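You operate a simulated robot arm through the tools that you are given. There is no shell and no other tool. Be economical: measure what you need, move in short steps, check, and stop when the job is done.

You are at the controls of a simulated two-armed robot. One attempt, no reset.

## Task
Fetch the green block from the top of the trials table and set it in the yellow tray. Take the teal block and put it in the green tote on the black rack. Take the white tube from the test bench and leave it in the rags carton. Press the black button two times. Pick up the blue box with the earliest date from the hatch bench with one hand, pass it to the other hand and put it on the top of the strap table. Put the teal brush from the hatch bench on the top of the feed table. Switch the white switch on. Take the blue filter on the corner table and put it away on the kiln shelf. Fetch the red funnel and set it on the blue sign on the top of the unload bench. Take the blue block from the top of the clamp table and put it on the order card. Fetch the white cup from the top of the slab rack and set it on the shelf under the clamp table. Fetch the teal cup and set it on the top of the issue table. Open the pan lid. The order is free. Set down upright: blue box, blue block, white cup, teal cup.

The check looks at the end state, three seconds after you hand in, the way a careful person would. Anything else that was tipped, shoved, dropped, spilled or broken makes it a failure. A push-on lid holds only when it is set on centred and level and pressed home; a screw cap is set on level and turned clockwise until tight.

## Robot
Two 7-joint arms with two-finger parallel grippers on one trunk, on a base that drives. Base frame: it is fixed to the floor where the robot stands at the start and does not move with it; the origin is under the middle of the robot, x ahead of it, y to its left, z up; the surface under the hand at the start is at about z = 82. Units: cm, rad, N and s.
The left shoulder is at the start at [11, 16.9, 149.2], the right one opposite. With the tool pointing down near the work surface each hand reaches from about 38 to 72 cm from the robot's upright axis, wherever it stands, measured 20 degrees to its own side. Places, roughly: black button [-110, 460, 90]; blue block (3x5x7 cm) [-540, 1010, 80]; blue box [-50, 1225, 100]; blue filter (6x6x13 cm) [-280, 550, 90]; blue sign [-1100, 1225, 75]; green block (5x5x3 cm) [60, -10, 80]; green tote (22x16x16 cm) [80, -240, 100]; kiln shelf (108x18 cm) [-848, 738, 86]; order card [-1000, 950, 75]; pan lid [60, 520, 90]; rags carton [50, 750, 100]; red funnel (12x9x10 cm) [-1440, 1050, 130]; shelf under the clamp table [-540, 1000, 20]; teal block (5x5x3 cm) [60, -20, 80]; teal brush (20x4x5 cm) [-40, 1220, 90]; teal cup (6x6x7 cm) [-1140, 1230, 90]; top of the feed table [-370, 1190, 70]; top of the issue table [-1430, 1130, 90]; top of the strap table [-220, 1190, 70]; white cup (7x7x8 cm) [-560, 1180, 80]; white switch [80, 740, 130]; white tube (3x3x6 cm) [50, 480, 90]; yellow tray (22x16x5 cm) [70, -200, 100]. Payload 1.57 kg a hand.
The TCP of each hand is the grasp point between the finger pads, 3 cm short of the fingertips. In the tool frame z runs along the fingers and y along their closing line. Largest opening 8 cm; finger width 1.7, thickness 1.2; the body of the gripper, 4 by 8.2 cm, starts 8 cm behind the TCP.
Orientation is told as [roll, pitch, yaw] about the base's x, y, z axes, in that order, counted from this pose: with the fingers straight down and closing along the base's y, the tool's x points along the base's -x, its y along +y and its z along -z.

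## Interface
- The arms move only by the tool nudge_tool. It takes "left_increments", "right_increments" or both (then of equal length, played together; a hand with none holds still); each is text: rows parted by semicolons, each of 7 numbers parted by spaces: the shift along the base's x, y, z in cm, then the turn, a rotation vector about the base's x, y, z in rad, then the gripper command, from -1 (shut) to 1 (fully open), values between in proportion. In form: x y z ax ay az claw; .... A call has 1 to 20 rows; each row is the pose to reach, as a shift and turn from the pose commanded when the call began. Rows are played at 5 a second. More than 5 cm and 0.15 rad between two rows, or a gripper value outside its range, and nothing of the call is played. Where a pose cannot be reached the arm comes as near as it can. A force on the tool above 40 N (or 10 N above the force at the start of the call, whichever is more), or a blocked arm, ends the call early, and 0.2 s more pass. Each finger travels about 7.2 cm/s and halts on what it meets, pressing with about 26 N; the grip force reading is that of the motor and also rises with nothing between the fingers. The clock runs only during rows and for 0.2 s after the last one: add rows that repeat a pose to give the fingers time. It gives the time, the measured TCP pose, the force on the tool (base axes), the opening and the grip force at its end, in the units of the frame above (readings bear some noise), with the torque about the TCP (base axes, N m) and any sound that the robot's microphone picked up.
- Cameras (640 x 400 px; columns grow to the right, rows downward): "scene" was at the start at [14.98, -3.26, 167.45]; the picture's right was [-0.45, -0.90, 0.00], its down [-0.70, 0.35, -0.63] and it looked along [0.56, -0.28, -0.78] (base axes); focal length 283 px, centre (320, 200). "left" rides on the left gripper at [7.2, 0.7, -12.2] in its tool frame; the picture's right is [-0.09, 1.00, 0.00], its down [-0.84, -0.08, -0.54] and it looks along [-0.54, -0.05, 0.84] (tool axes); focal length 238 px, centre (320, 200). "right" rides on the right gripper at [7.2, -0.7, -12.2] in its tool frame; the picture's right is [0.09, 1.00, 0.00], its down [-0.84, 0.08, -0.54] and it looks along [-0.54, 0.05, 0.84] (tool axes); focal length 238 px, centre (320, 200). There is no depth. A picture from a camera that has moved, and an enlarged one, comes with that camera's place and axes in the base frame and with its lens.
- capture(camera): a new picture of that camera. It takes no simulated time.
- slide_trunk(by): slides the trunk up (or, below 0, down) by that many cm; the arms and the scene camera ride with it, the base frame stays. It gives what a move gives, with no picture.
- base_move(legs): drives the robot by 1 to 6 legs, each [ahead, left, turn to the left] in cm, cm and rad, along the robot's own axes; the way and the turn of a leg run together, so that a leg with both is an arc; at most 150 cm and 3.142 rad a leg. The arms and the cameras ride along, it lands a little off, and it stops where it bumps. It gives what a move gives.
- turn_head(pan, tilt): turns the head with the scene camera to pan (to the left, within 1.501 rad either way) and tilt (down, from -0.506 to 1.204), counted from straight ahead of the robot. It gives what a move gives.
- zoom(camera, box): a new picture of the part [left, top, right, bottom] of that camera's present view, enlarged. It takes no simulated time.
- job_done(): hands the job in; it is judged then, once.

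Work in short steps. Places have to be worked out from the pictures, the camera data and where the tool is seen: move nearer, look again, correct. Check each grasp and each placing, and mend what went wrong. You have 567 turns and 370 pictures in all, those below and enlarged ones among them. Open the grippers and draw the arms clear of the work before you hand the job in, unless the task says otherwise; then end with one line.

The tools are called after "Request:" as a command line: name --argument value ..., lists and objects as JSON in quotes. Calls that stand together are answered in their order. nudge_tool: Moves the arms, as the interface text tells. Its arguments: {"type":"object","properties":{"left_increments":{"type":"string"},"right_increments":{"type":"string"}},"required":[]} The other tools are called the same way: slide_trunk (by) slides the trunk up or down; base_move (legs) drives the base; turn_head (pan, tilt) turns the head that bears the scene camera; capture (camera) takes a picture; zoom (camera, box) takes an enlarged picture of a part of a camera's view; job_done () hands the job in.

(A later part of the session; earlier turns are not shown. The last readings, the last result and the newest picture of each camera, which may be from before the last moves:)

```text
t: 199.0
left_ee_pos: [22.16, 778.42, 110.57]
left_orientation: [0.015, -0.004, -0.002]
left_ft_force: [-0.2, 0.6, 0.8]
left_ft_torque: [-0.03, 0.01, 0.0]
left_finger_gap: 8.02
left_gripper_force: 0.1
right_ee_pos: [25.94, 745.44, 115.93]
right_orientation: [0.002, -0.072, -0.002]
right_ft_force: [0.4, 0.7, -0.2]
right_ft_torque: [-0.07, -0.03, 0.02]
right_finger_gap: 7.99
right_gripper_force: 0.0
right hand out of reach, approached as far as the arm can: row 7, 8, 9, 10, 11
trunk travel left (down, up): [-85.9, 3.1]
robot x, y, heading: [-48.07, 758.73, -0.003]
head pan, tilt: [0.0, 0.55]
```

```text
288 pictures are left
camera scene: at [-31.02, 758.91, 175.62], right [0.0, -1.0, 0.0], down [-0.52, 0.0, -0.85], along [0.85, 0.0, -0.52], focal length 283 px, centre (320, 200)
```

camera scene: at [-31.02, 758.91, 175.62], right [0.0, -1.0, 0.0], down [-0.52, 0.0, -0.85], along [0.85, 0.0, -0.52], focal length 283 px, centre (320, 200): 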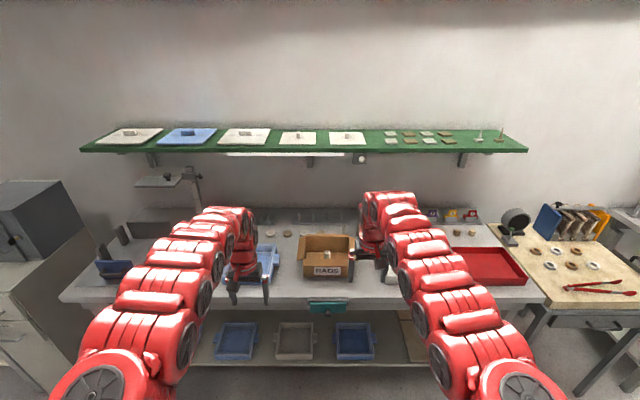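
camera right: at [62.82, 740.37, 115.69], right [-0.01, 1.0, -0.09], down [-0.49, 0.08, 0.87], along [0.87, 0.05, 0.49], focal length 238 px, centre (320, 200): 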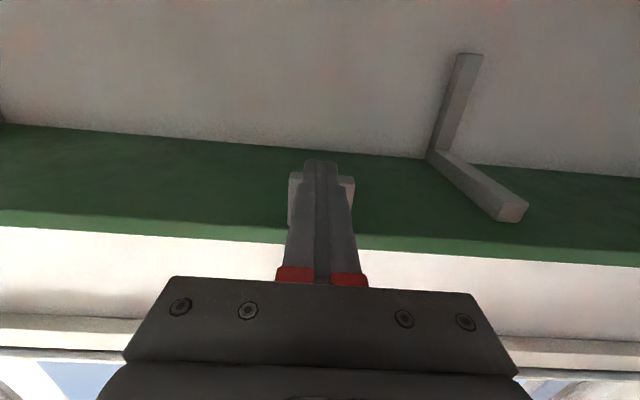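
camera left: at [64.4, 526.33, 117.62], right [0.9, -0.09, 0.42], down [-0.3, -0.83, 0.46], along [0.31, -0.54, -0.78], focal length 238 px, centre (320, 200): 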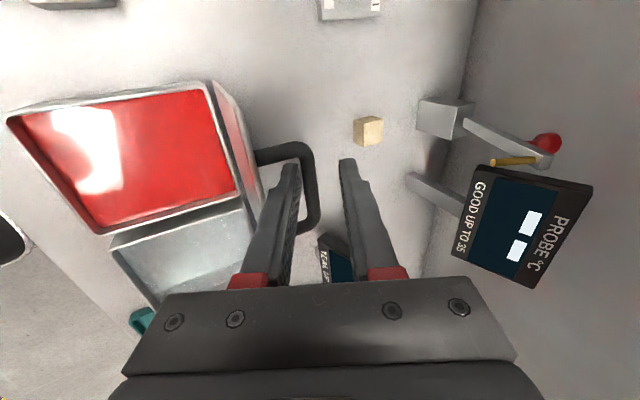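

Task done here. I turn to face +y toward the hatch bench and look around.

Request:
base_move --legs '[[-20, 0, 0], [0, 0, 1.571]]'

Request:
turn_head --pan 0 --tilt 0.35

Request:
capture --camera "scene"

Request:
turn_head --pan 0.95 --tilt 0.25

Request:
capture --camera "scene"

```text
t: 204.4
left_ee_pos: [-87.53, 829.08, 110.58]
left_orientation: [0.016, 0.0, 1.571]
left_ft_force: [0.0, -0.6, 0.8]
left_ft_torque: [0.0, 0.0, 0.01]
left_finger_gap: 7.99
left_gripper_force: 0.1
right_ee_pos: [-54.54, 832.68, 115.68]
right_orientation: [0.002, -0.073, 1.568]
right_ft_force: [-0.2, 0.3, 0.3]
right_ft_torque: [-0.01, 0.02, -0.02]
right_finger_gap: 8.01
right_gripper_force: 0.0
trunk travel left (down, up): [-85.9, 3.1]
robot x, y, heading: [-67.97, 758.6, 1.569]
head pan, tilt: [0.0, 0.55]
```

```text
t: 205.2
left_ee_pos: [-87.59, 829.03, 110.63]
left_orientation: [0.016, -0.002, 1.571]
left_ft_force: [-0.2, 0.6, 0.1]
left_ft_torque: [-0.01, 0.01, 0.01]
left_finger_gap: 7.99
left_gripper_force: 0.1
right_ee_pos: [-54.61, 832.78, 115.72]
right_orientation: [0.003, -0.074, 1.568]
right_ft_force: [1.0, 0.1, 0.6]
right_ft_torque: [0.01, 0.0, -0.03]
right_finger_gap: 8.01
right_gripper_force: 0.0
trunk travel left (down, up): [-85.9, 3.1]
robot x, y, heading: [-67.8, 758.79, 1.572]
head pan, tilt: [0.0, 0.351]
```

```text
287 pictures are left
camera scene: at [-67.75, 776.14, 177.42], right [1.0, 0.0, 0.0], down [0.0, -0.34, -0.94], along [0.0, 0.94, -0.34], focal length 283 px, centre (320, 200)
```

scene: 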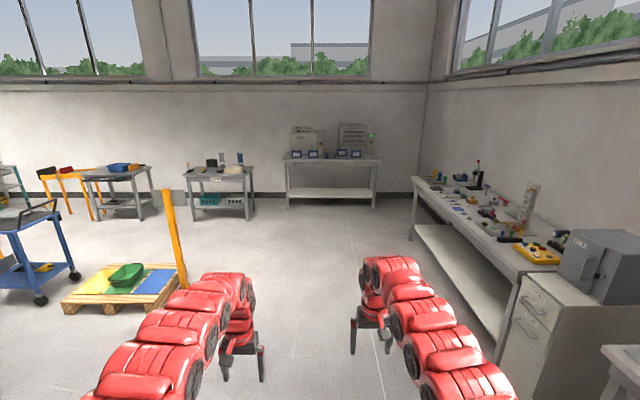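

```text
t: 206.4
left_ee_pos: [-87.47, 829.06, 110.53]
left_orientation: [0.016, -0.002, 1.571]
left_ft_force: [0.1, -1.0, 0.8]
left_ft_torque: [-0.01, 0.02, 0.01]
left_finger_gap: 8.01
left_gripper_force: 0.0
right_ee_pos: [-54.66, 832.79, 115.73]
right_orientation: [0.002, -0.072, 1.567]
right_ft_force: [0.1, -0.5, -0.9]
right_ft_torque: [-0.01, -0.01, -0.01]
right_finger_gap: 8.01
right_gripper_force: 0.0
trunk travel left (down, up): [-85.9, 3.1]
robot x, y, heading: [-68.29, 758.44, 1.569]
head pan, tilt: [0.949, 0.25]
```

```text
286 pictures are left
camera scene: at [-75.32, 772.27, 178.37], right [0.58, 0.81, 0.0], down [0.2, -0.14, -0.97], along [-0.79, 0.56, -0.25], focal length 283 px, centre (320, 200)
```

scene: 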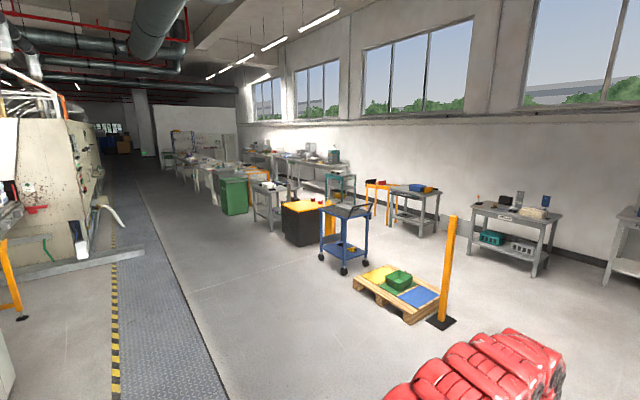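

The hatch bench is dead ahead with the strap table and feed table to its left. I drive 365 cm ahead and look.

Request:
base_move --legs '[[150, 0, 0], [150, 0, 0], [62, 0, 0]]'

Request:
turn_head --pan 0 --tilt 0.6

Request:
capture --camera "scene"

```text
t: 223.8
left_ee_pos: [-79.45, 1188.67, 110.68]
left_orientation: [0.014, -0.002, 1.55]
left_ft_force: [0.3, 0.2, 0.0]
left_ft_torque: [0.01, 0.02, 0.02]
left_finger_gap: 7.99
left_gripper_force: 0.1
right_ee_pos: [-46.32, 1191.66, 115.69]
right_orientation: [0.003, -0.074, 1.545]
right_ft_force: [0.3, -0.4, -0.1]
right_ft_torque: [-0.03, -0.01, 0.01]
right_finger_gap: 8.02
right_gripper_force: 0.1
trunk travel left (down, up): [-85.9, 3.1]
robot x, y, heading: [-60.9, 1117.83, 1.552]
head pan, tilt: [0.949, 0.25]
```

```text
t: 225.0
left_ee_pos: [-79.45, 1188.71, 110.47]
left_orientation: [0.014, -0.002, 1.548]
left_ft_force: [0.7, -0.1, 0.6]
left_ft_torque: [0.01, 0.01, -0.02]
left_finger_gap: 7.99
left_gripper_force: 0.2
right_ee_pos: [-46.5, 1191.72, 115.57]
right_orientation: [0.002, -0.073, 1.547]
right_ft_force: [-0.2, -0.4, 0.1]
right_ft_torque: [-0.02, 0.02, -0.03]
right_finger_gap: 8.02
right_gripper_force: 0.1
trunk travel left (down, up): [-85.9, 3.1]
robot x, y, heading: [-61.68, 1118.24, 1.547]
head pan, tilt: [0.0, 0.6]
```

```text
285 pictures are left
camera scene: at [-60.8, 1134.95, 175.15], right [1.0, -0.02, 0.0], down [-0.01, -0.56, -0.83], along [0.02, 0.82, -0.56], focal length 283 px, centre (320, 200)
```

scene: 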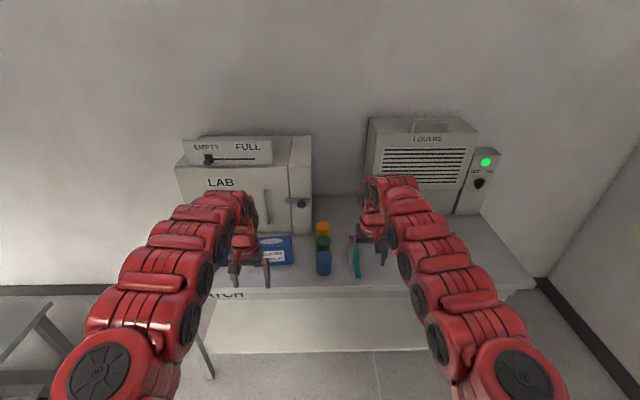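

The arms block the view. I spread them apart.

Request:
nudge_tool --left_increments "-4 -1 0 0 0 0 1; -8 -3 0 0 0 0 1; -12 -5 0 0 0 0 1; -16 -7 0 0 0 0 1; -20 -10 0 0 0 0 1" --right_increments "4 -1 0 -0.035 0 0 1; 8 -3 0 -0.073 0 0 1; 12 -5 0 -0.073 0 0 1; 16 -7 0 -0.073 0 0 1; 20 -10 0 -0.073 0 0 1"

Request:
turn_head --pan 0 --tilt 0.8

Request:
capture --camera "scene"

```text
t: 226.2
left_ee_pos: [-99.74, 1178.3, 110.64]
left_orientation: [0.013, -0.004, 1.549]
left_ft_force: [0.2, -0.9, 0.3]
left_ft_torque: [0.03, -0.03, 0.02]
left_finger_gap: 7.99
left_gripper_force: 0.0
right_ee_pos: [-26.51, 1181.61, 115.93]
right_orientation: [0.0, -0.005, 1.548]
right_ft_force: [0.2, -0.1, -0.3]
right_ft_torque: [0.04, -0.02, 0.02]
right_finger_gap: 8.0
right_gripper_force: 0.1
trunk travel left (down, up): [-85.9, 3.1]
robot x, y, heading: [-61.3, 1117.76, 1.549]
head pan, tilt: [0.0, 0.6]
```

```text
t: 227.0
left_ee_pos: [-99.77, 1178.65, 110.52]
left_orientation: [0.015, -0.002, 1.549]
left_ft_force: [-0.9, 0.0, -0.8]
left_ft_torque: [0.02, 0.03, 0.04]
left_finger_gap: 7.99
left_gripper_force: 0.0
right_ee_pos: [-26.39, 1182.04, 115.73]
right_orientation: [0.0, 0.0, 1.546]
right_ft_force: [-1.1, 0.2, -0.5]
right_ft_torque: [0.0, 0.03, -0.02]
right_finger_gap: 7.99
right_gripper_force: 0.1
trunk travel left (down, up): [-85.9, 3.1]
robot x, y, heading: [-61.43, 1117.88, 1.549]
head pan, tilt: [0.0, 0.799]
```

```text
284 pictures are left
camera scene: at [-60.8, 1134.16, 173.47], right [1.0, -0.02, 0.0], down [-0.01, -0.72, -0.7], along [0.01, 0.7, -0.72], focal length 283 px, centre (320, 200)
```

scene: 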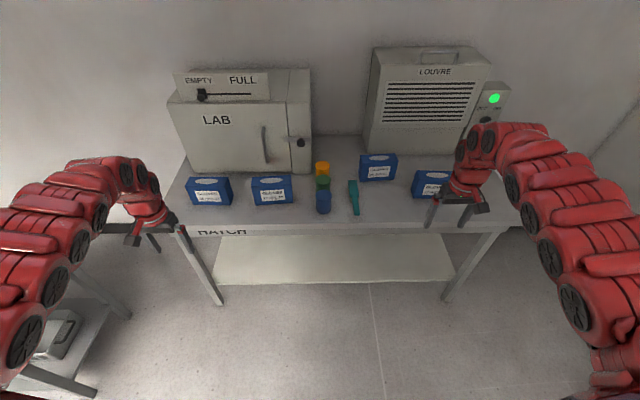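

Four blue boxes are visible. I zoom in to read the dates.

Request:
zoom --camera "scene" --box '[180, 150, 320, 230]'

Request:
zoom --camera "scene" --box '[340, 140, 470, 220]'

```text
4.57 times, centred on (250, 190) of scene
camera zoom: at [-60.8, 1134.16, 173.47], right [1.0, -0.02, 0.0], down [-0.01, -0.72, -0.7], along [0.01, 0.7, -0.72], focal length 1292 px, centre (640, 246)
```

zoom: 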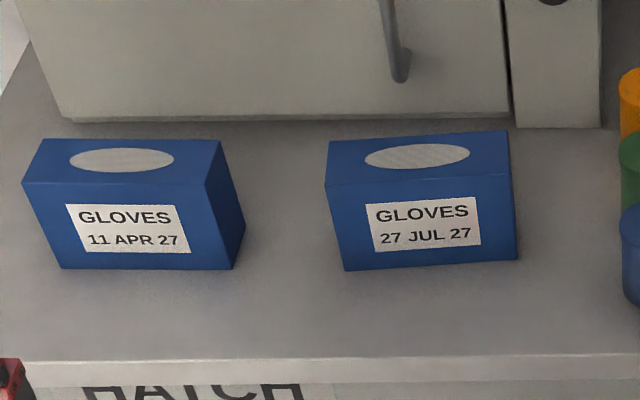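

```text
4.92 times, centred on (405, 180) of scene
camera zoom: at [-60.8, 1134.16, 173.47], right [1.0, -0.02, 0.0], down [-0.01, -0.72, -0.7], along [0.01, 0.7, -0.72], focal length 1391 px, centre (-98, 298)
```

zoom: 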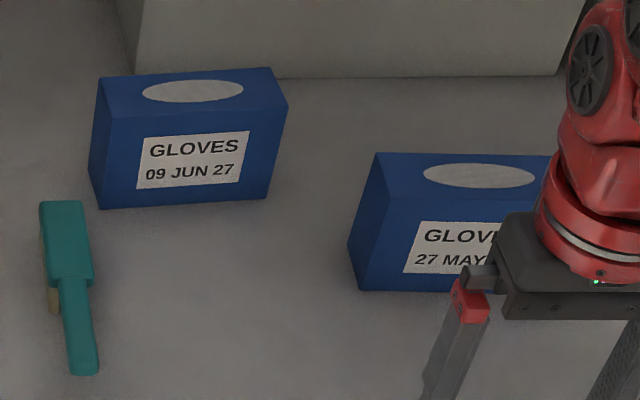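

11 APR 27, 27 JUL 27, 09 JUN 27 and 27 MAY ?? — I move the right hand aside to read the fourth year.

Request:
nudge_tool --right_increments "3 -4 0 0 0 0 1; 7 -7 0 0 0 0 1; 11 -9 0 0 0 0 1; 15 -10 0 0 0 0 1"

Request:
zoom --camera "scene" --box '[300, 140, 480, 240]'

```text
t: 228.0
left_ee_pos: [-99.65, 1178.58, 110.58]
left_orientation: [0.017, -0.001, 1.55]
left_ft_force: [-0.2, -0.9, 0.0]
left_ft_torque: [-0.02, 0.04, 0.02]
left_finger_gap: 8.01
left_gripper_force: 0.0
right_ee_pos: [-11.42, 1171.72, 115.58]
right_orientation: [0.003, -0.002, 1.546]
right_ft_force: [-0.5, -1.5, -0.4]
right_ft_torque: [0.0, 0.04, 0.01]
right_finger_gap: 8.0
right_gripper_force: 0.0
right hand out of reach, approached as far as the arm can: row 2, 3
trunk travel left (down, up): [-85.9, 3.1]
robot x, y, heading: [-61.4, 1117.97, 1.548]
head pan, tilt: [0.0, 0.799]
```

```text
3.56 times, centred on (390, 190) of scene
camera zoom: at [-60.65, 1133.93, 173.49], right [1.0, -0.02, 0.0], down [-0.02, -0.72, -0.7], along [0.01, 0.7, -0.72], focal length 1005 px, centre (71, 236)
```

zoom: 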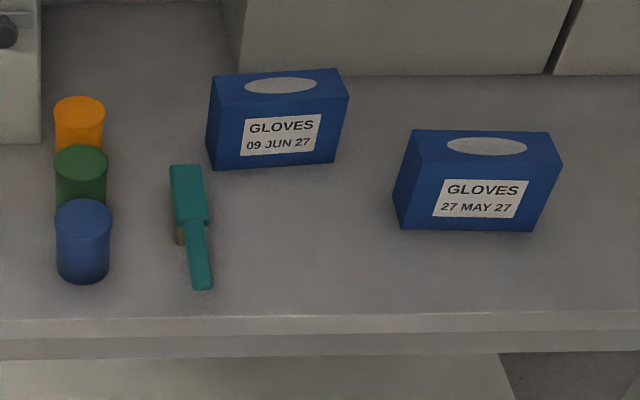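

Earliest is 11 APR 27, the leftmost box, about 16×6×11 cm, centred near (-105, 1220), base z about 86. I rotate both hands so they close along y with cameras outward, and drive in front of the box.

Request:
nudge_tool --left_increments "0 0 0 0 0 -0.14 1; 0 0 0 0 0 -0.28 1; 0 0 0 0 0 -0.42 1; 0 0 0 0 0 -0.56 1; 0 0 0 0 0 -0.7 1; 0 0 0 0 0 -0.84 1; 0 0 0 0 0 -0.98 1; 0 0 0 0 0 -1.12 1; 0 0 0 0 0 -1.26 1; 0 0 0 0 0 -1.4 1; 0 0 0 0 0 -1.54 1" --right_increments "0 0 0 0 0 0.14 1; 0 0 0 0 0 0.28 1; 0 0 0 0 0 0.42 1; 0 0 0 0 0 0.56 1; 0 0 0 0 0 0.7 1; 0 0 0 0 0 0.84 1; 0 0 0 0 0 0.98 1; 0 0 0 0 0 1.12 1; 0 0 0 0 0 1.26 1; 0 0 0 0 0 1.4 1; 0 0 0 0 0 1.54 1"

Request:
base_move --legs '[[0, 43, 0.022], [38, 0, 0]]'

Request:
capture --camera "scene"

```text
t: 230.4
left_ee_pos: [-99.52, 1178.79, 110.62]
left_orientation: [0.018, -0.003, 0.007]
left_ft_force: [-0.3, 0.9, -0.3]
left_ft_torque: [-0.02, 0.02, -0.01]
left_finger_gap: 8.0
left_gripper_force: 0.0
right_ee_pos: [-11.46, 1171.83, 115.72]
right_orientation: [-0.001, 0.002, 3.089]
right_ft_force: [0.3, 0.4, -0.3]
right_ft_torque: [0.01, -0.05, -0.03]
right_finger_gap: 7.99
right_gripper_force: 0.1
trunk travel left (down, up): [-85.9, 3.1]
robot x, y, heading: [-61.28, 1117.73, 1.552]
head pan, tilt: [0.0, 0.799]
```

```text
t: 235.0
left_ee_pos: [-143.44, 1217.46, 110.54]
left_orientation: [0.018, -0.004, 0.029]
left_ft_force: [0.2, 0.3, -0.4]
left_ft_torque: [0.0, -0.01, 0.01]
left_finger_gap: 7.98
left_gripper_force: 0.0
right_ee_pos: [-55.27, 1212.22, 115.73]
right_orientation: [0.0, 0.001, 3.107]
right_ft_force: [0.0, -0.8, -0.4]
right_ft_torque: [0.01, -0.02, 0.01]
right_finger_gap: 8.01
right_gripper_force: 0.0
trunk travel left (down, up): [-85.9, 3.1]
robot x, y, heading: [-104.12, 1157.43, 1.57]
head pan, tilt: [0.0, 0.799]
```

```text
280 pictures are left
camera scene: at [-103.91, 1173.59, 173.48], right [1.0, 0.0, 0.0], down [0.0, -0.72, -0.7], along [0.0, 0.7, -0.72], focal length 283 px, centre (320, 200)
```

scene: 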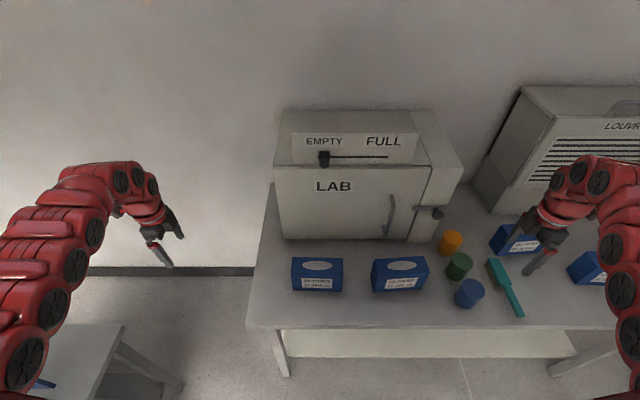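

The box top is centred at about (-104.8, 1219.5, 97.7). I bring the left hand over its left part, tilted slightly outward.

Request:
nudge_tool --left_increments "4.5 0.3 0 0 -0.03 0 1; 9 0.6 0 0 -0.06 0 1; 13.5 0.9 0 0 -0.1 0 1; 18 1.2 0 0 -0.13 0 1; 22.5 1.5 0 0 -0.16 0 1; 27 1.8 0 0 -0.2 0 1; 30.5 2 0 0 -0.2 0 1; 33 2 0 0 -0.2 -0.03 1; 33 2 -2 0 -0.2 -0.03 1"

Request:
capture --camera "left"

Request:
capture --camera "scene"

```text
t: 237.0
left_ee_pos: [-110.87, 1221.68, 109.36]
left_orientation: [0.014, -0.203, -0.001]
left_ft_force: [0.0, 0.3, -0.7]
left_ft_torque: [-0.02, -0.04, 0.02]
left_finger_gap: 7.96
left_gripper_force: 0.1
left hand out of reach, approached as far as the arm can: row 1, 2, 3, 4, 5, 6, 7, 8, 9
right_ee_pos: [-55.36, 1212.33, 115.66]
right_orientation: [0.0, 0.0, 3.107]
right_ft_force: [-0.5, 0.0, -0.2]
right_ft_torque: [0.01, -0.01, 0.01]
right_finger_gap: 7.98
right_gripper_force: 0.0
trunk travel left (down, up): [-85.9, 3.1]
robot x, y, heading: [-104.26, 1157.37, 1.571]
head pan, tilt: [0.0, 0.799]
```

```text
279 pictures are left
camera left: at [-120.42, 1222.09, 119.78], right [0.09, 1.0, 0.03], down [0.71, -0.08, 0.7], along [0.7, -0.04, -0.72], focal length 238 px, centre (320, 200)
```

left: 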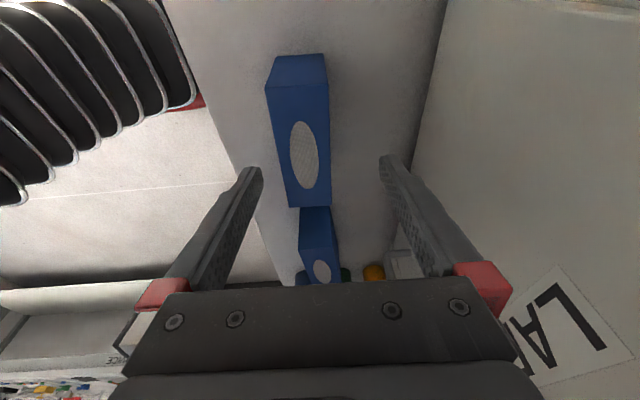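

```text
278 pictures are left
camera scene: at [-103.98, 1173.75, 173.46], right [1.0, 0.0, 0.0], down [0.0, -0.72, -0.7], along [0.0, 0.7, -0.72], focal length 283 px, centre (320, 200)
```

scene: 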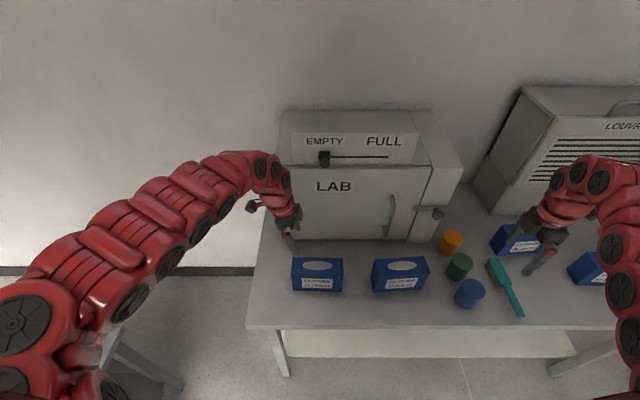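

Box spans x -113..-98, y centre about 1220. I descend at its left part and grip.

Request:
nudge_tool --left_increments "0.3 -1.6 0 0 0 0 1; 0.5 -1.6 -4 0 0 0 1; 0.5 -1.6 -8 0 0 0 1; 0.5 -1.6 -12 0 0 0 1; 0.5 -1.6 -15 0 0 0 1; 0.5 -1.6 -15 0 0 0 -1; 0.5 -1.6 -15 0 0 0 -1; 0.5 -1.6 -15 0 0 0 -1; 0.5 -1.6 -15 0 0 0 -1"

Request:
capture --camera "left"

```text
t: 239.0
left_ee_pos: [-110.38, 1219.92, 94.45]
left_orientation: [0.012, -0.201, -0.002]
left_ft_force: [-0.3, -0.8, -0.3]
left_ft_torque: [-0.01, 0.19, 0.01]
left_finger_gap: 6.03
left_gripper_force: 26.0
left hand out of reach, approached as far as the arm can: row 1
right_ee_pos: [-55.25, 1212.34, 115.67]
right_orientation: [0.002, 0.0, 3.107]
right_ft_force: [0.6, -0.4, -0.3]
right_ft_torque: [0.0, 0.01, 0.01]
right_finger_gap: 8.02
right_gripper_force: 0.0
trunk travel left (down, up): [-85.9, 3.1]
robot x, y, heading: [-104.24, 1157.4, 1.575]
head pan, tilt: [0.0, 0.799]
```

```text
277 pictures are left
camera left: at [-119.8, 1220.68, 104.8], right [0.09, 1.0, 0.03], down [0.71, -0.08, 0.7], along [0.7, -0.04, -0.72], focal length 238 px, centre (320, 200)
```

left: 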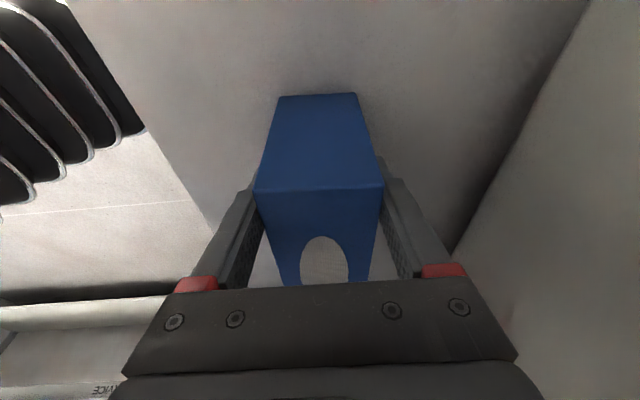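

Gripped (6.0 cm). I lift it 7 cm and look how it hangs, bringing the right hand nearer at the same time.

Request:
nudge_tool --left_increments "0 -0.5 3 0 0 0 -1; 0 -1 6 0 0 0 -1; 0 -1.5 8 0 0 0 -1; 0 -1.5 8 0 0 0 -1; 0 -1.5 8 0 0 0 -1; 0 -1.5 8 0 0 0 -1; 0 -1.5 8 0 0 0 -1" --right_increments "-4 1 0 0 0.04 0 1; -8 2 0 0 0.08 0 1; -12 3 0 0 0.12 0 1; -16 4 0 0 0.16 0 1; -20 5 0 0 0.2 0 1; -24 6 0 0 0.2 0.03 1; -28 6 0 0 0.2 0.03 1"

Request:
capture --camera "scene"

Request:
capture --camera "right"

```text
t: 240.6
left_ee_pos: [-110.21, 1218.49, 102.19]
left_orientation: [0.013, -0.202, 0.001]
left_ft_force: [-0.2, 0.3, -4.4]
left_ft_torque: [0.01, 0.22, 0.03]
left_finger_gap: 6.04
left_gripper_force: 25.8
right_ee_pos: [-76.12, 1219.1, 115.62]
right_orientation: [0.006, -0.201, 3.124]
right_ft_force: [0.2, 0.0, 1.0]
right_ft_torque: [0.01, 0.02, 0.03]
right_finger_gap: 7.99
right_gripper_force: 0.0
right hand out of reach, approached as far as the arm can: row 2, 3, 4, 5, 6, 7
trunk travel left (down, up): [-85.9, 3.1]
robot x, y, heading: [-103.7, 1157.4, 1.574]
head pan, tilt: [0.0, 0.799]
```

```text
276 pictures are left
camera scene: at [-103.84, 1173.69, 173.47], right [1.0, 0.0, 0.0], down [0.0, -0.72, -0.7], along [0.0, 0.7, -0.72], focal length 283 px, centre (320, 200)
```

scene: 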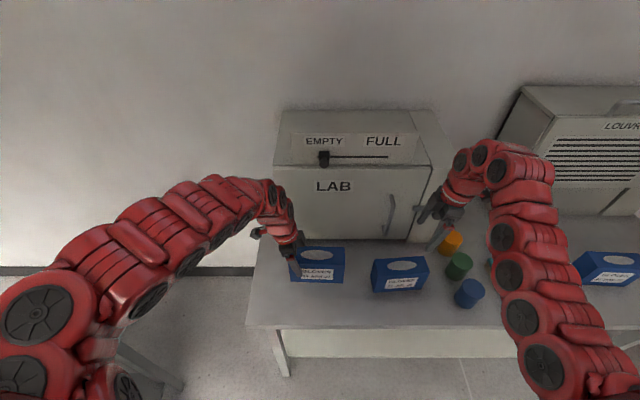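

```text
275 pictures are left
camera right: at [-66.53, 1219.55, 126.17], right [0.07, -1.0, -0.01], down [-0.71, -0.06, 0.7], along [-0.7, -0.04, -0.72], focal length 238 px, centre (320, 200)
```

right: 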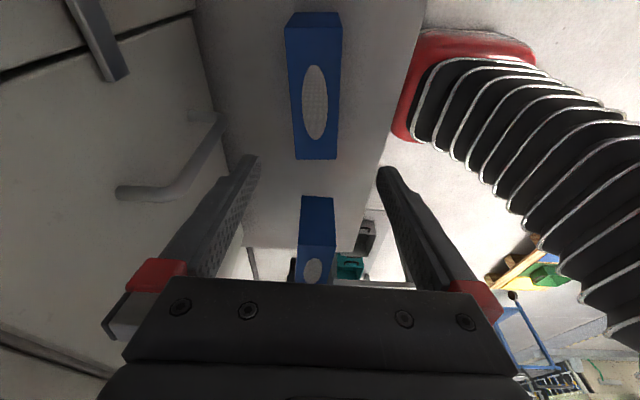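

The box hangs level (about 0.43 kg). I lower it 4 cm for clearance and bring the right hand over its right part.

Request:
nudge_tool --left_increments "0 0 -2 0 0 0 -1; 0 0 -4 0 0 0 -1; 0 0 -4 0 0 0 -1; 0 0 -4 0 0 0 -1; 0 0 -4 0 0 0 -1; 0 0 -4 0 0 0 -1; 0 0 -4 0 0 0 -1" --right_increments "0 0 -2 0 0 0 1; -1 0 -5 0 0 0 1; -5 0 -6 0 0 0 1; -9.5 0 -6 0 0 0 1; -14 0 -6 0 0 0 1; -18.5 0 -6 0 0 0 1; -20 0 -6 0 0 0 1"

Request:
capture --camera "right"

Request:
capture --camera "scene"

```text
t: 242.2
left_ee_pos: [-110.44, 1218.45, 98.22]
left_orientation: [0.015, -0.2, -0.002]
left_ft_force: [0.4, -0.7, -3.0]
left_ft_torque: [0.03, 0.18, -0.01]
left_finger_gap: 6.03
left_gripper_force: 26.0
right_ee_pos: [-96.22, 1219.94, 109.67]
right_orientation: [0.008, -0.201, 3.134]
right_ft_force: [0.0, -0.1, 0.1]
right_ft_torque: [-0.05, 0.01, -0.01]
right_finger_gap: 8.0
right_gripper_force: 0.1
right hand out of reach, approached as far as the arm can: row 3, 4, 5, 6, 7
trunk travel left (down, up): [-85.9, 3.1]
robot x, y, heading: [-104.05, 1157.6, 1.572]
head pan, tilt: [0.0, 0.799]
```

```text
274 pictures are left
camera right: at [-86.6, 1220.64, 120.26], right [0.09, -1.0, -0.01], down [-0.71, -0.07, 0.7], along [-0.7, -0.05, -0.72], focal length 238 px, centre (320, 200)
```

right: 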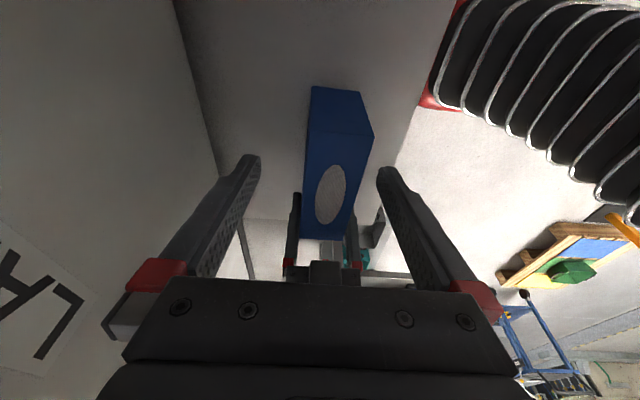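

```text
273 pictures are left
camera scene: at [-103.9, 1173.75, 173.46], right [1.0, 0.0, 0.0], down [0.0, -0.72, -0.7], along [0.0, 0.7, -0.72], focal length 283 px, centre (320, 200)
```

scene: 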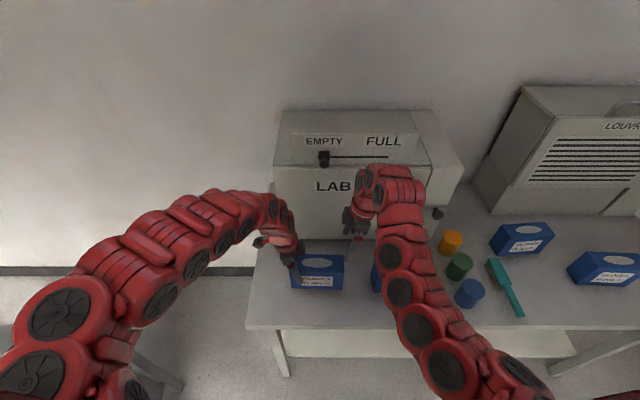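

Box right end at x -96.9, y 1218.3. I lower the right hand onto it at x≈-100.5 and grip.

Request:
nudge_tool --right_increments "-2 -1.6 0 0 0 0 1; -4.3 -1.6 -1 0 0 0 1; -4.3 -1.6 -4 0 0 0 1; -4.3 -1.6 -7 0 0 0 1; -4.3 -1.6 -9.5 0 0 0 1; -4.3 -1.6 -11.3 0 0 0 1; -4.3 -1.6 -11.3 0 0 0 1"

Request:
capture --camera "right"

```text
t: 243.8
left_ee_pos: [-110.43, 1218.37, 98.18]
left_orientation: [0.012, -0.2, -0.001]
left_ft_force: [0.0, -0.4, -3.6]
left_ft_torque: [0.06, 0.19, 0.02]
left_finger_gap: 6.04
left_gripper_force: 26.1
right_ee_pos: [-100.31, 1218.32, 98.15]
right_orientation: [0.005, -0.2, 3.135]
right_ft_force: [0.1, -0.7, 0.0]
right_ft_torque: [0.01, -0.02, -0.02]
right_finger_gap: 8.02
right_gripper_force: 0.1
right hand out of reach, approached as far as the arm can: row 1, 2
trunk travel left (down, up): [-85.9, 3.1]
robot x, y, heading: [-104.24, 1157.37, 1.576]
head pan, tilt: [0.0, 0.799]
```

```text
272 pictures are left
camera right: at [-90.9, 1218.9, 108.82], right [0.09, -1.0, -0.01], down [-0.71, -0.07, 0.7], along [-0.7, -0.05, -0.72], focal length 238 px, centre (320, 200)
```

right: 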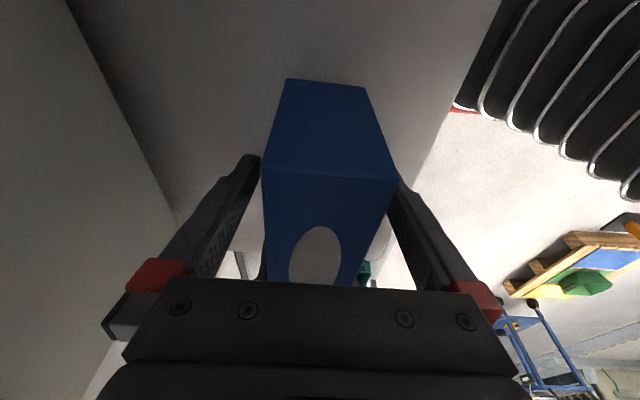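

Straddled well. I close the right gripper.

Request:
nudge_tool --right_increments "0 0 0 0 0 0 -1; 0 0 0 0 0 0 -1; 0 0 0 0 0 0 -1; 0 0 0 0 0 0 -1"

```text
t: 244.8
left_ee_pos: [-110.39, 1218.45, 98.3]
left_orientation: [0.012, -0.201, 0.0]
left_ft_force: [0.3, -4.6, 3.3]
left_ft_torque: [-1.12, -0.61, -0.16]
left_finger_gap: 5.99
left_gripper_force: 25.7
right_ee_pos: [-100.36, 1218.18, 98.22]
right_orientation: [0.004, -0.2, 3.136]
right_ft_force: [0.3, 4.5, -3.9]
right_ft_torque: [1.09, 0.03, -0.25]
right_finger_gap: 6.05
right_gripper_force: 26.5
trunk travel left (down, up): [-85.9, 3.1]
robot x, y, heading: [-104.02, 1157.57, 1.571]
head pan, tilt: [0.0, 0.799]
```

Both hands hold it. I open the left and raise it clear.

Request:
nudge_tool --left_increments "0 0 0 0 0 0 1; 0 0 0 0 0 0 1; 0 0 3 0 0 0 1; 0 0 6 0 0 0 1; 0 0 9 0 0 0 1; -3 0 11 0 0 0 1; -7 0 12 0 0 0 1; -11 0 12 0 0.07 0 1; -15 0 12 0 0.14 0 1; -19 0 12 0 0.2 0 1"

Request:
capture --camera "scene"

```text
t: 247.0
left_ee_pos: [-129.72, 1221.18, 109.71]
left_orientation: [0.01, -0.002, 0.0]
left_ft_force: [-0.9, 0.9, -0.5]
left_ft_torque: [0.04, -0.02, -0.02]
left_finger_gap: 8.0
left_gripper_force: 0.2
left hand out of reach, approached as far as the arm can: row 4, 5, 6, 7, 8, 9, 10
right_ee_pos: [-100.5, 1218.19, 98.24]
right_orientation: [0.005, -0.199, 3.136]
right_ft_force: [0.9, -0.9, 0.0]
right_ft_torque: [0.02, -0.18, 0.01]
right_finger_gap: 5.99
right_gripper_force: 25.7
trunk travel left (down, up): [-85.9, 3.1]
robot x, y, heading: [-103.93, 1157.54, 1.574]
head pan, tilt: [0.0, 0.799]
```

```text
271 pictures are left
camera scene: at [-104.07, 1173.74, 173.46], right [1.0, 0.0, 0.0], down [0.0, -0.72, -0.7], along [0.0, 0.7, -0.72], focal length 283 px, centre (320, 200)
```

scene: 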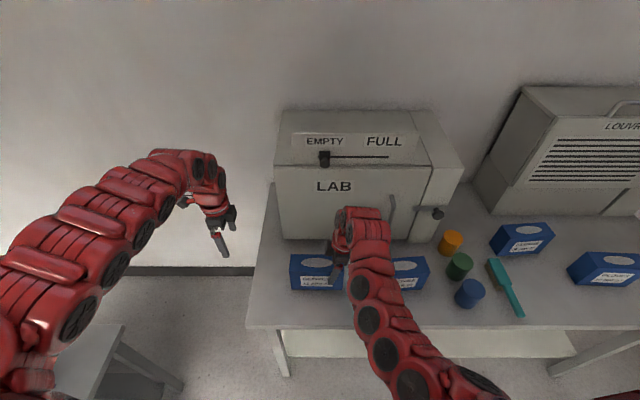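

Request:
capture --camera "right"

Request:
zoom --camera "scene" --box '[260, 190, 440, 310]'

```text
270 pictures are left
camera right: at [-90.98, 1218.87, 108.84], right [0.09, -1.0, -0.01], down [-0.71, -0.07, 0.7], along [-0.7, -0.05, -0.72], focal length 238 px, centre (320, 200)
```

right: 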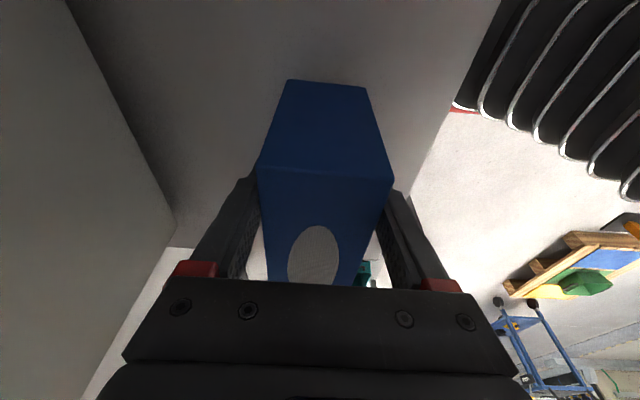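

```text
3.33 times, centred on (350, 250) of scene
camera zoom: at [-104.07, 1173.74, 173.46], right [1.0, 0.0, 0.0], down [0.0, -0.72, -0.7], along [0.0, 0.7, -0.72], focal length 942 px, centre (220, 33)
```

zoom: 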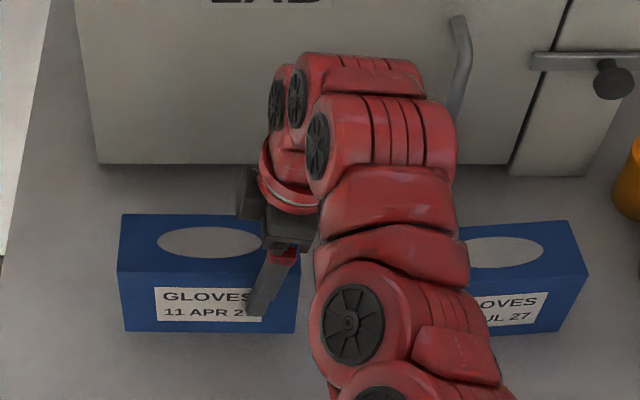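

The box stays level in the right hand. I raise it, back off, and drive left to the strap table.

Request:
nudge_tool --right_increments "0 0 3 0 0 0 -1; 0 0 6 0 0 0 -1; 0 0 8 0 0 0 -1; 0 0 8 0 0 0 -1"

Request:
base_move --legs '[[-50, 0, 0], [0, 110, 0]]'

Request:
turn_head --pan 0 --tilt 0.75

Request:
capture --camera "scene"

```text
t: 248.0
left_ee_pos: [-129.69, 1221.23, 109.7]
left_orientation: [0.01, -0.002, 0.0]
left_ft_force: [-0.4, -0.5, 0.0]
left_ft_torque: [-0.01, 0.0, 0.03]
left_finger_gap: 8.0
left_gripper_force: 0.1
right_ee_pos: [-100.33, 1218.32, 106.31]
right_orientation: [0.004, -0.2, 3.135]
right_ft_force: [0.4, -0.4, -3.7]
right_ft_torque: [-0.01, -0.17, 0.0]
right_finger_gap: 6.0
right_gripper_force: 26.4
trunk travel left (down, up): [-85.9, 3.1]
robot x, y, heading: [-103.64, 1157.41, 1.571]
head pan, tilt: [0.0, 0.799]
```

```text
t: 256.3
left_ee_pos: [-243.37, 1169.07, 109.62]
left_orientation: [0.011, -0.002, 0.03]
left_ft_force: [1.3, 0.9, 0.0]
left_ft_torque: [-0.02, -0.05, 0.02]
left_finger_gap: 8.0
left_gripper_force: 0.1
right_ee_pos: [-213.92, 1167.14, 106.21]
right_orientation: [0.005, -0.201, -3.118]
right_ft_force: [0.8, -0.7, -4.2]
right_ft_torque: [-0.01, -0.15, 0.0]
right_finger_gap: 5.99
right_gripper_force: 25.7
trunk travel left (down, up): [-85.9, 3.1]
robot x, y, heading: [-215.88, 1106.0, 1.601]
head pan, tilt: [0.0, 0.799]
```

```text
t: 256.9
left_ee_pos: [-243.29, 1169.13, 109.69]
left_orientation: [0.01, -0.001, 0.029]
left_ft_force: [-0.1, 0.0, -0.2]
left_ft_torque: [0.0, 0.01, 0.02]
left_finger_gap: 8.02
left_gripper_force: 0.1
right_ee_pos: [-213.93, 1167.0, 106.26]
right_orientation: [0.003, -0.202, -3.118]
right_ft_force: [0.5, 0.5, -3.4]
right_ft_torque: [0.0, -0.15, -0.01]
right_finger_gap: 5.97
right_gripper_force: 25.9
trunk travel left (down, up): [-85.9, 3.1]
robot x, y, heading: [-216.17, 1106.48, 1.602]
head pan, tilt: [0.0, 0.75]
```

```text
268 pictures are left
camera scene: at [-216.25, 1122.65, 173.85], right [1.0, 0.03, 0.0], down [0.02, -0.68, -0.73], along [-0.02, 0.73, -0.68], focal length 283 px, centre (320, 200)
```

scene: 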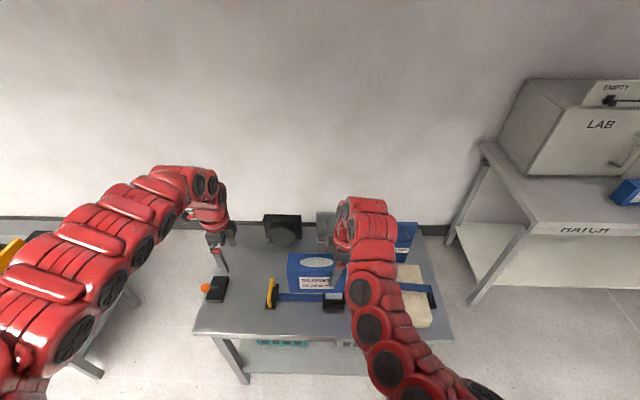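

Request:
zoom --camera "scene" --box '[180, 195, 460, 355]'

Request:
capture --camera "left"

Request:
capture --camera "right"

```text
2.29 times, centred on (320, 275) of scene
camera zoom: at [-216.25, 1122.65, 173.85], right [1.0, 0.03, 0.0], down [0.02, -0.68, -0.73], along [-0.02, 0.73, -0.68], focal length 646 px, centre (320, 29)
```

zoom: 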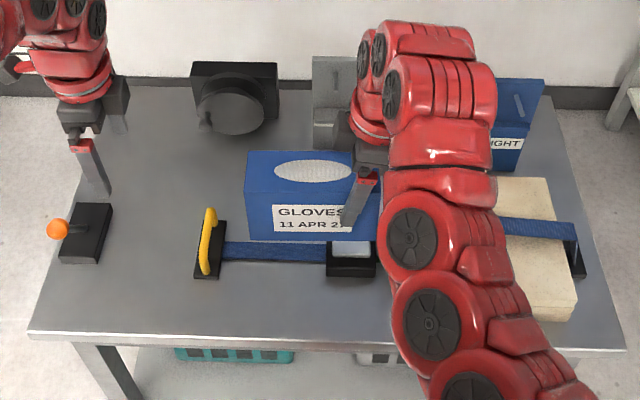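

```text
266 pictures are left
camera left: at [-250.6, 1169.45, 121.72], right [0.06, 1.0, 0.01], down [0.84, -0.06, 0.54], along [0.54, -0.03, -0.84], focal length 238 px, centre (320, 200)
```

left: 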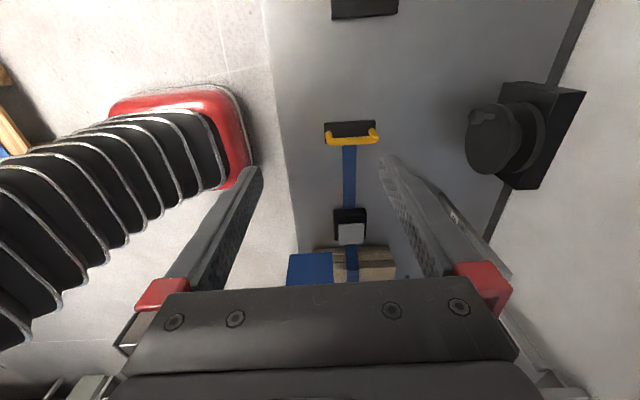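

```text
265 pictures are left
camera right: at [-204.47, 1168.04, 116.91], right [0.11, -0.99, -0.01], down [-0.71, -0.09, 0.7], along [-0.69, -0.07, -0.72], focal length 238 px, centre (320, 200)
```

right: 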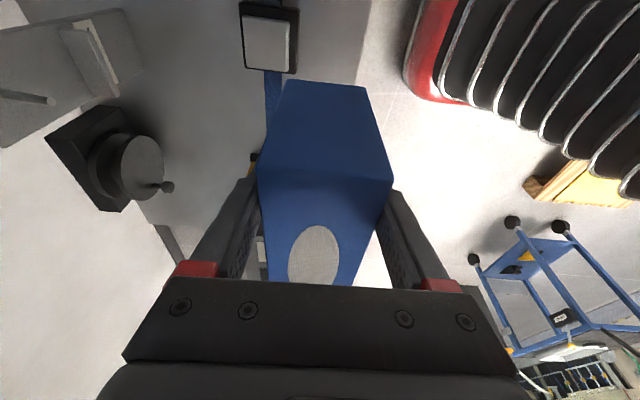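

There is free space behind the strap, around (-232, 1188), between buckle and dial device. I move the left hand outward and position the base for the placement.

Request:
nudge_tool --left_increments "-4 -2 0 0 0 0 1; -8 -4 0 0 0 0 1; -12 -7 0 0 0 0 1; -15 -11 0 0 0 0 1"

Request:
base_move --legs '[[0, 0, -0.031], [0, 17, 0], [13.5, 0, 0]]'

Request:
capture --camera "scene"

```text
t: 257.9
left_ee_pos: [-260.75, 1161.87, 108.65]
left_orientation: [0.007, -0.007, 0.027]
left_ft_force: [0.3, -0.4, 0.8]
left_ft_torque: [0.02, 0.01, -0.02]
left_finger_gap: 7.96
left_gripper_force: 0.1
left hand out of reach, approached as far as the arm can: row 1, 2, 3, 4
right_ee_pos: [-214.07, 1167.04, 106.33]
right_orientation: [0.005, -0.199, -3.119]
right_ft_force: [-0.4, -0.2, -4.8]
right_ft_torque: [-0.02, -0.22, -0.02]
right_finger_gap: 5.98
right_gripper_force: 26.0
trunk travel left (down, up): [-85.9, 3.1]
robot x, y, heading: [-215.89, 1105.89, 1.597]
head pan, tilt: [0.0, 0.75]
```

```text
t: 260.6
left_ee_pos: [-275.33, 1176.9, 108.84]
left_orientation: [0.009, -0.004, -0.007]
left_ft_force: [0.6, 0.1, -0.2]
left_ft_torque: [0.02, 0.01, 0.03]
left_finger_gap: 8.01
left_gripper_force: 0.1
right_ee_pos: [-228.44, 1180.26, 106.35]
right_orientation: [0.003, -0.2, 3.129]
right_ft_force: [0.3, 0.0, -3.2]
right_ft_torque: [0.01, -0.19, -0.01]
right_finger_gap: 5.97
right_gripper_force: 25.4
trunk travel left (down, up): [-85.9, 3.1]
robot x, y, heading: [-232.37, 1119.82, 1.563]
head pan, tilt: [0.0, 0.75]
```

```text
264 pictures are left
camera scene: at [-232.46, 1135.91, 173.88], right [1.0, -0.01, 0.0], down [-0.01, -0.68, -0.73], along [0.01, 0.73, -0.68], focal length 283 px, centre (320, 200)
```

scene: 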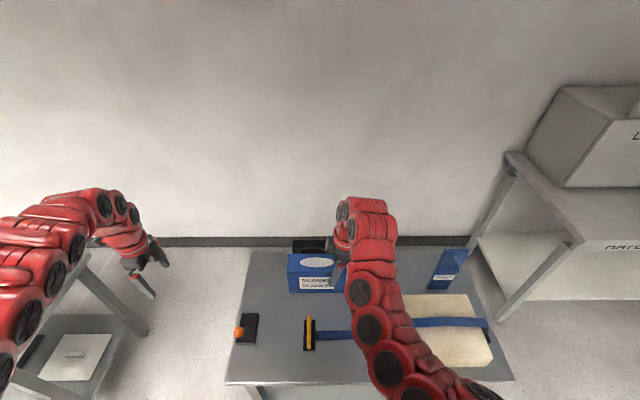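

I extend the right hand to y 1188 and lower with the trunk by 22 cm.

Request:
nudge_tool --right_increments "0 4 0 0 0 0 -1; 0 7.7 0 0 0 0 -1; 0 7.7 0 0 0 0 -1"

Request:
slide_trunk --by -21

Request:
capture --camera "scene"

Request:
capture --camera "right"

```text
t: 261.4
left_ee_pos: [-275.34, 1177.11, 108.66]
left_orientation: [0.009, -0.002, -0.007]
left_ft_force: [-0.4, -0.7, 0.9]
left_ft_torque: [0.01, 0.0, 0.0]
left_finger_gap: 8.0
left_gripper_force: 0.0
right_ee_pos: [-228.63, 1188.29, 106.23]
right_orientation: [0.002, -0.201, 3.127]
right_ft_force: [0.1, 0.4, -5.3]
right_ft_torque: [0.0, -0.14, 0.0]
right_finger_gap: 5.98
right_gripper_force: 26.3
trunk travel left (down, up): [-85.9, 3.1]
robot x, y, heading: [-233.26, 1119.41, 1.565]
head pan, tilt: [0.0, 0.75]
```

```text
t: 263.7
left_ee_pos: [-275.33, 1177.1, 87.64]
left_orientation: [0.009, -0.004, -0.005]
left_ft_force: [0.3, 0.1, 0.4]
left_ft_torque: [0.01, -0.02, 0.02]
left_finger_gap: 8.02
left_gripper_force: 0.0
right_ee_pos: [-228.57, 1188.21, 85.3]
right_orientation: [0.005, -0.201, 3.129]
right_ft_force: [0.5, 0.4, -3.9]
right_ft_torque: [-0.03, -0.19, -0.01]
right_finger_gap: 5.97
right_gripper_force: 26.4
trunk travel left (down, up): [-64.9, 24.1]
robot x, y, heading: [-232.69, 1119.53, 1.57]
head pan, tilt: [0.0, 0.75]
```

```text
263 pictures are left
camera scene: at [-232.43, 1136.14, 152.86], right [1.0, -0.01, 0.0], down [-0.01, -0.68, -0.73], along [0.01, 0.73, -0.68], focal length 283 px, centre (320, 200)
```

scene: 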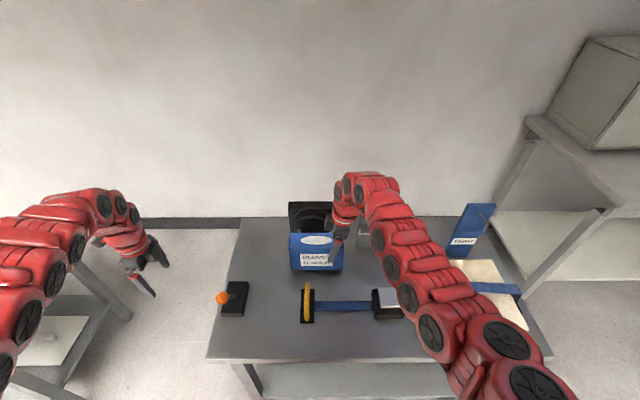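

```text
262 pictures are left
camera right: at [-219.08, 1188.77, 95.93], right [0.08, -1.0, -0.01], down [-0.71, -0.07, 0.7], along [-0.7, -0.04, -0.72], focal length 238 px, centre (320, 200)
```

right: 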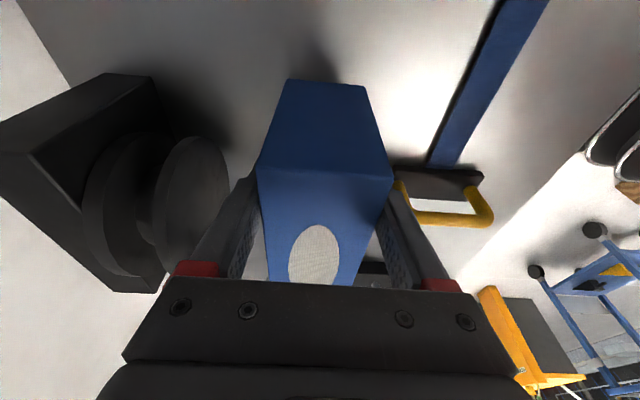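

The dial is close on the far side, so I shift the box 2 cm toward me and lower in small steps until contact.

Request:
nudge_tool --right_increments "0 -1 0 0 0 0 -1; 0 -2 -0.5 0 0 0 -1; 0 -2 -1 0 0 0 -1; 0 -2 -1.5 0 0 0 -1; 0 -2 -2 0 0 0 -1; 0 -2 -2.5 0 0 0 -1; 0 -2 -3 0 0 0 -1; 0 -2 -3.5 0 0 0 -1; 0 -2 -4 0 0 0 -1"

```text
t: 265.7
left_ee_pos: [-275.39, 1176.92, 87.84]
left_orientation: [0.011, -0.003, -0.007]
left_ft_force: [0.3, 0.3, 0.0]
left_ft_torque: [0.02, 0.0, -0.02]
left_finger_gap: 8.02
left_gripper_force: 0.0
right_ee_pos: [-228.61, 1185.98, 81.56]
right_orientation: [0.0, -0.2, 3.129]
right_ft_force: [3.4, 2.8, 27.7]
right_ft_torque: [0.11, 0.03, -0.16]
right_finger_gap: 5.97
right_gripper_force: 26.2
trunk travel left (down, up): [-64.9, 24.1]
robot x, y, heading: [-232.56, 1119.55, 1.567]
head pan, tilt: [0.0, 0.75]
```

Contact with the table. I relax, release and rise.

Request:
nudge_tool --right_increments "0 0 0.3 0 0 0 -1; 0 0 0.3 0 0 0 0.7; 0 0 0.3 0 0 0 0.9; 0 0 0.3 0 0 0 0.9; 0 0 3 0 0 0 0.9; 0 0 6 0 0 0 0.9; 0 0 10 0 0 0 0.9; 0 0 14 0 0 0 0.9; 0 0 18 0 0 0 1"

Request:
capture --camera "right"

Request:
capture --camera "scene"

```text
t: 267.7
left_ee_pos: [-275.3, 1177.0, 87.75]
left_orientation: [0.008, -0.003, -0.008]
left_ft_force: [0.3, 0.7, -0.1]
left_ft_torque: [-0.04, 0.01, -0.02]
left_finger_gap: 8.0
left_gripper_force: 0.2
right_ee_pos: [-228.62, 1186.03, 99.25]
right_orientation: [0.005, -0.201, 3.127]
right_ft_force: [-0.2, 0.1, 0.5]
right_ft_torque: [-0.02, 0.01, 0.0]
right_finger_gap: 8.0
right_gripper_force: 0.1
trunk travel left (down, up): [-64.9, 24.1]
robot x, y, heading: [-232.8, 1119.64, 1.564]
head pan, tilt: [0.0, 0.75]
```

```text
261 pictures are left
camera right: at [-219.18, 1186.67, 109.88], right [0.08, -1.0, -0.01], down [-0.71, -0.06, 0.7], along [-0.7, -0.05, -0.72], focal length 238 px, centre (320, 200)
```

right: 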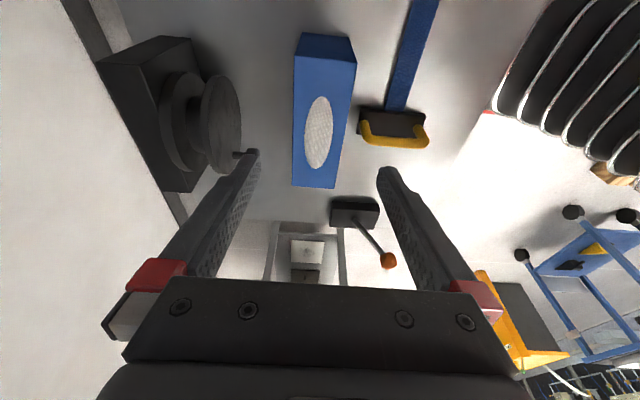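

```text
260 pictures are left
camera scene: at [-232.39, 1136.05, 152.87], right [1.0, -0.01, 0.0], down [-0.01, -0.68, -0.73], along [0.01, 0.73, -0.68], focal length 283 px, centre (320, 200)
```

scene: 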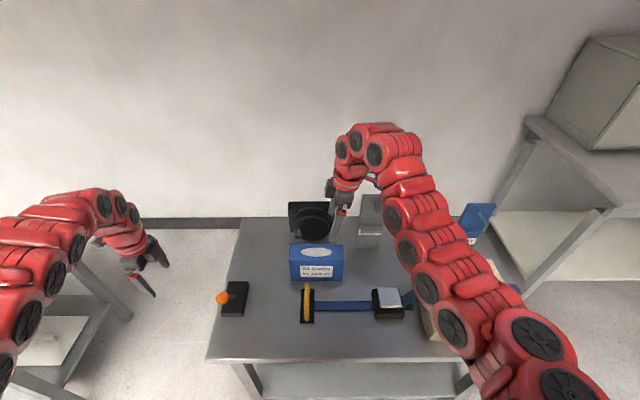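

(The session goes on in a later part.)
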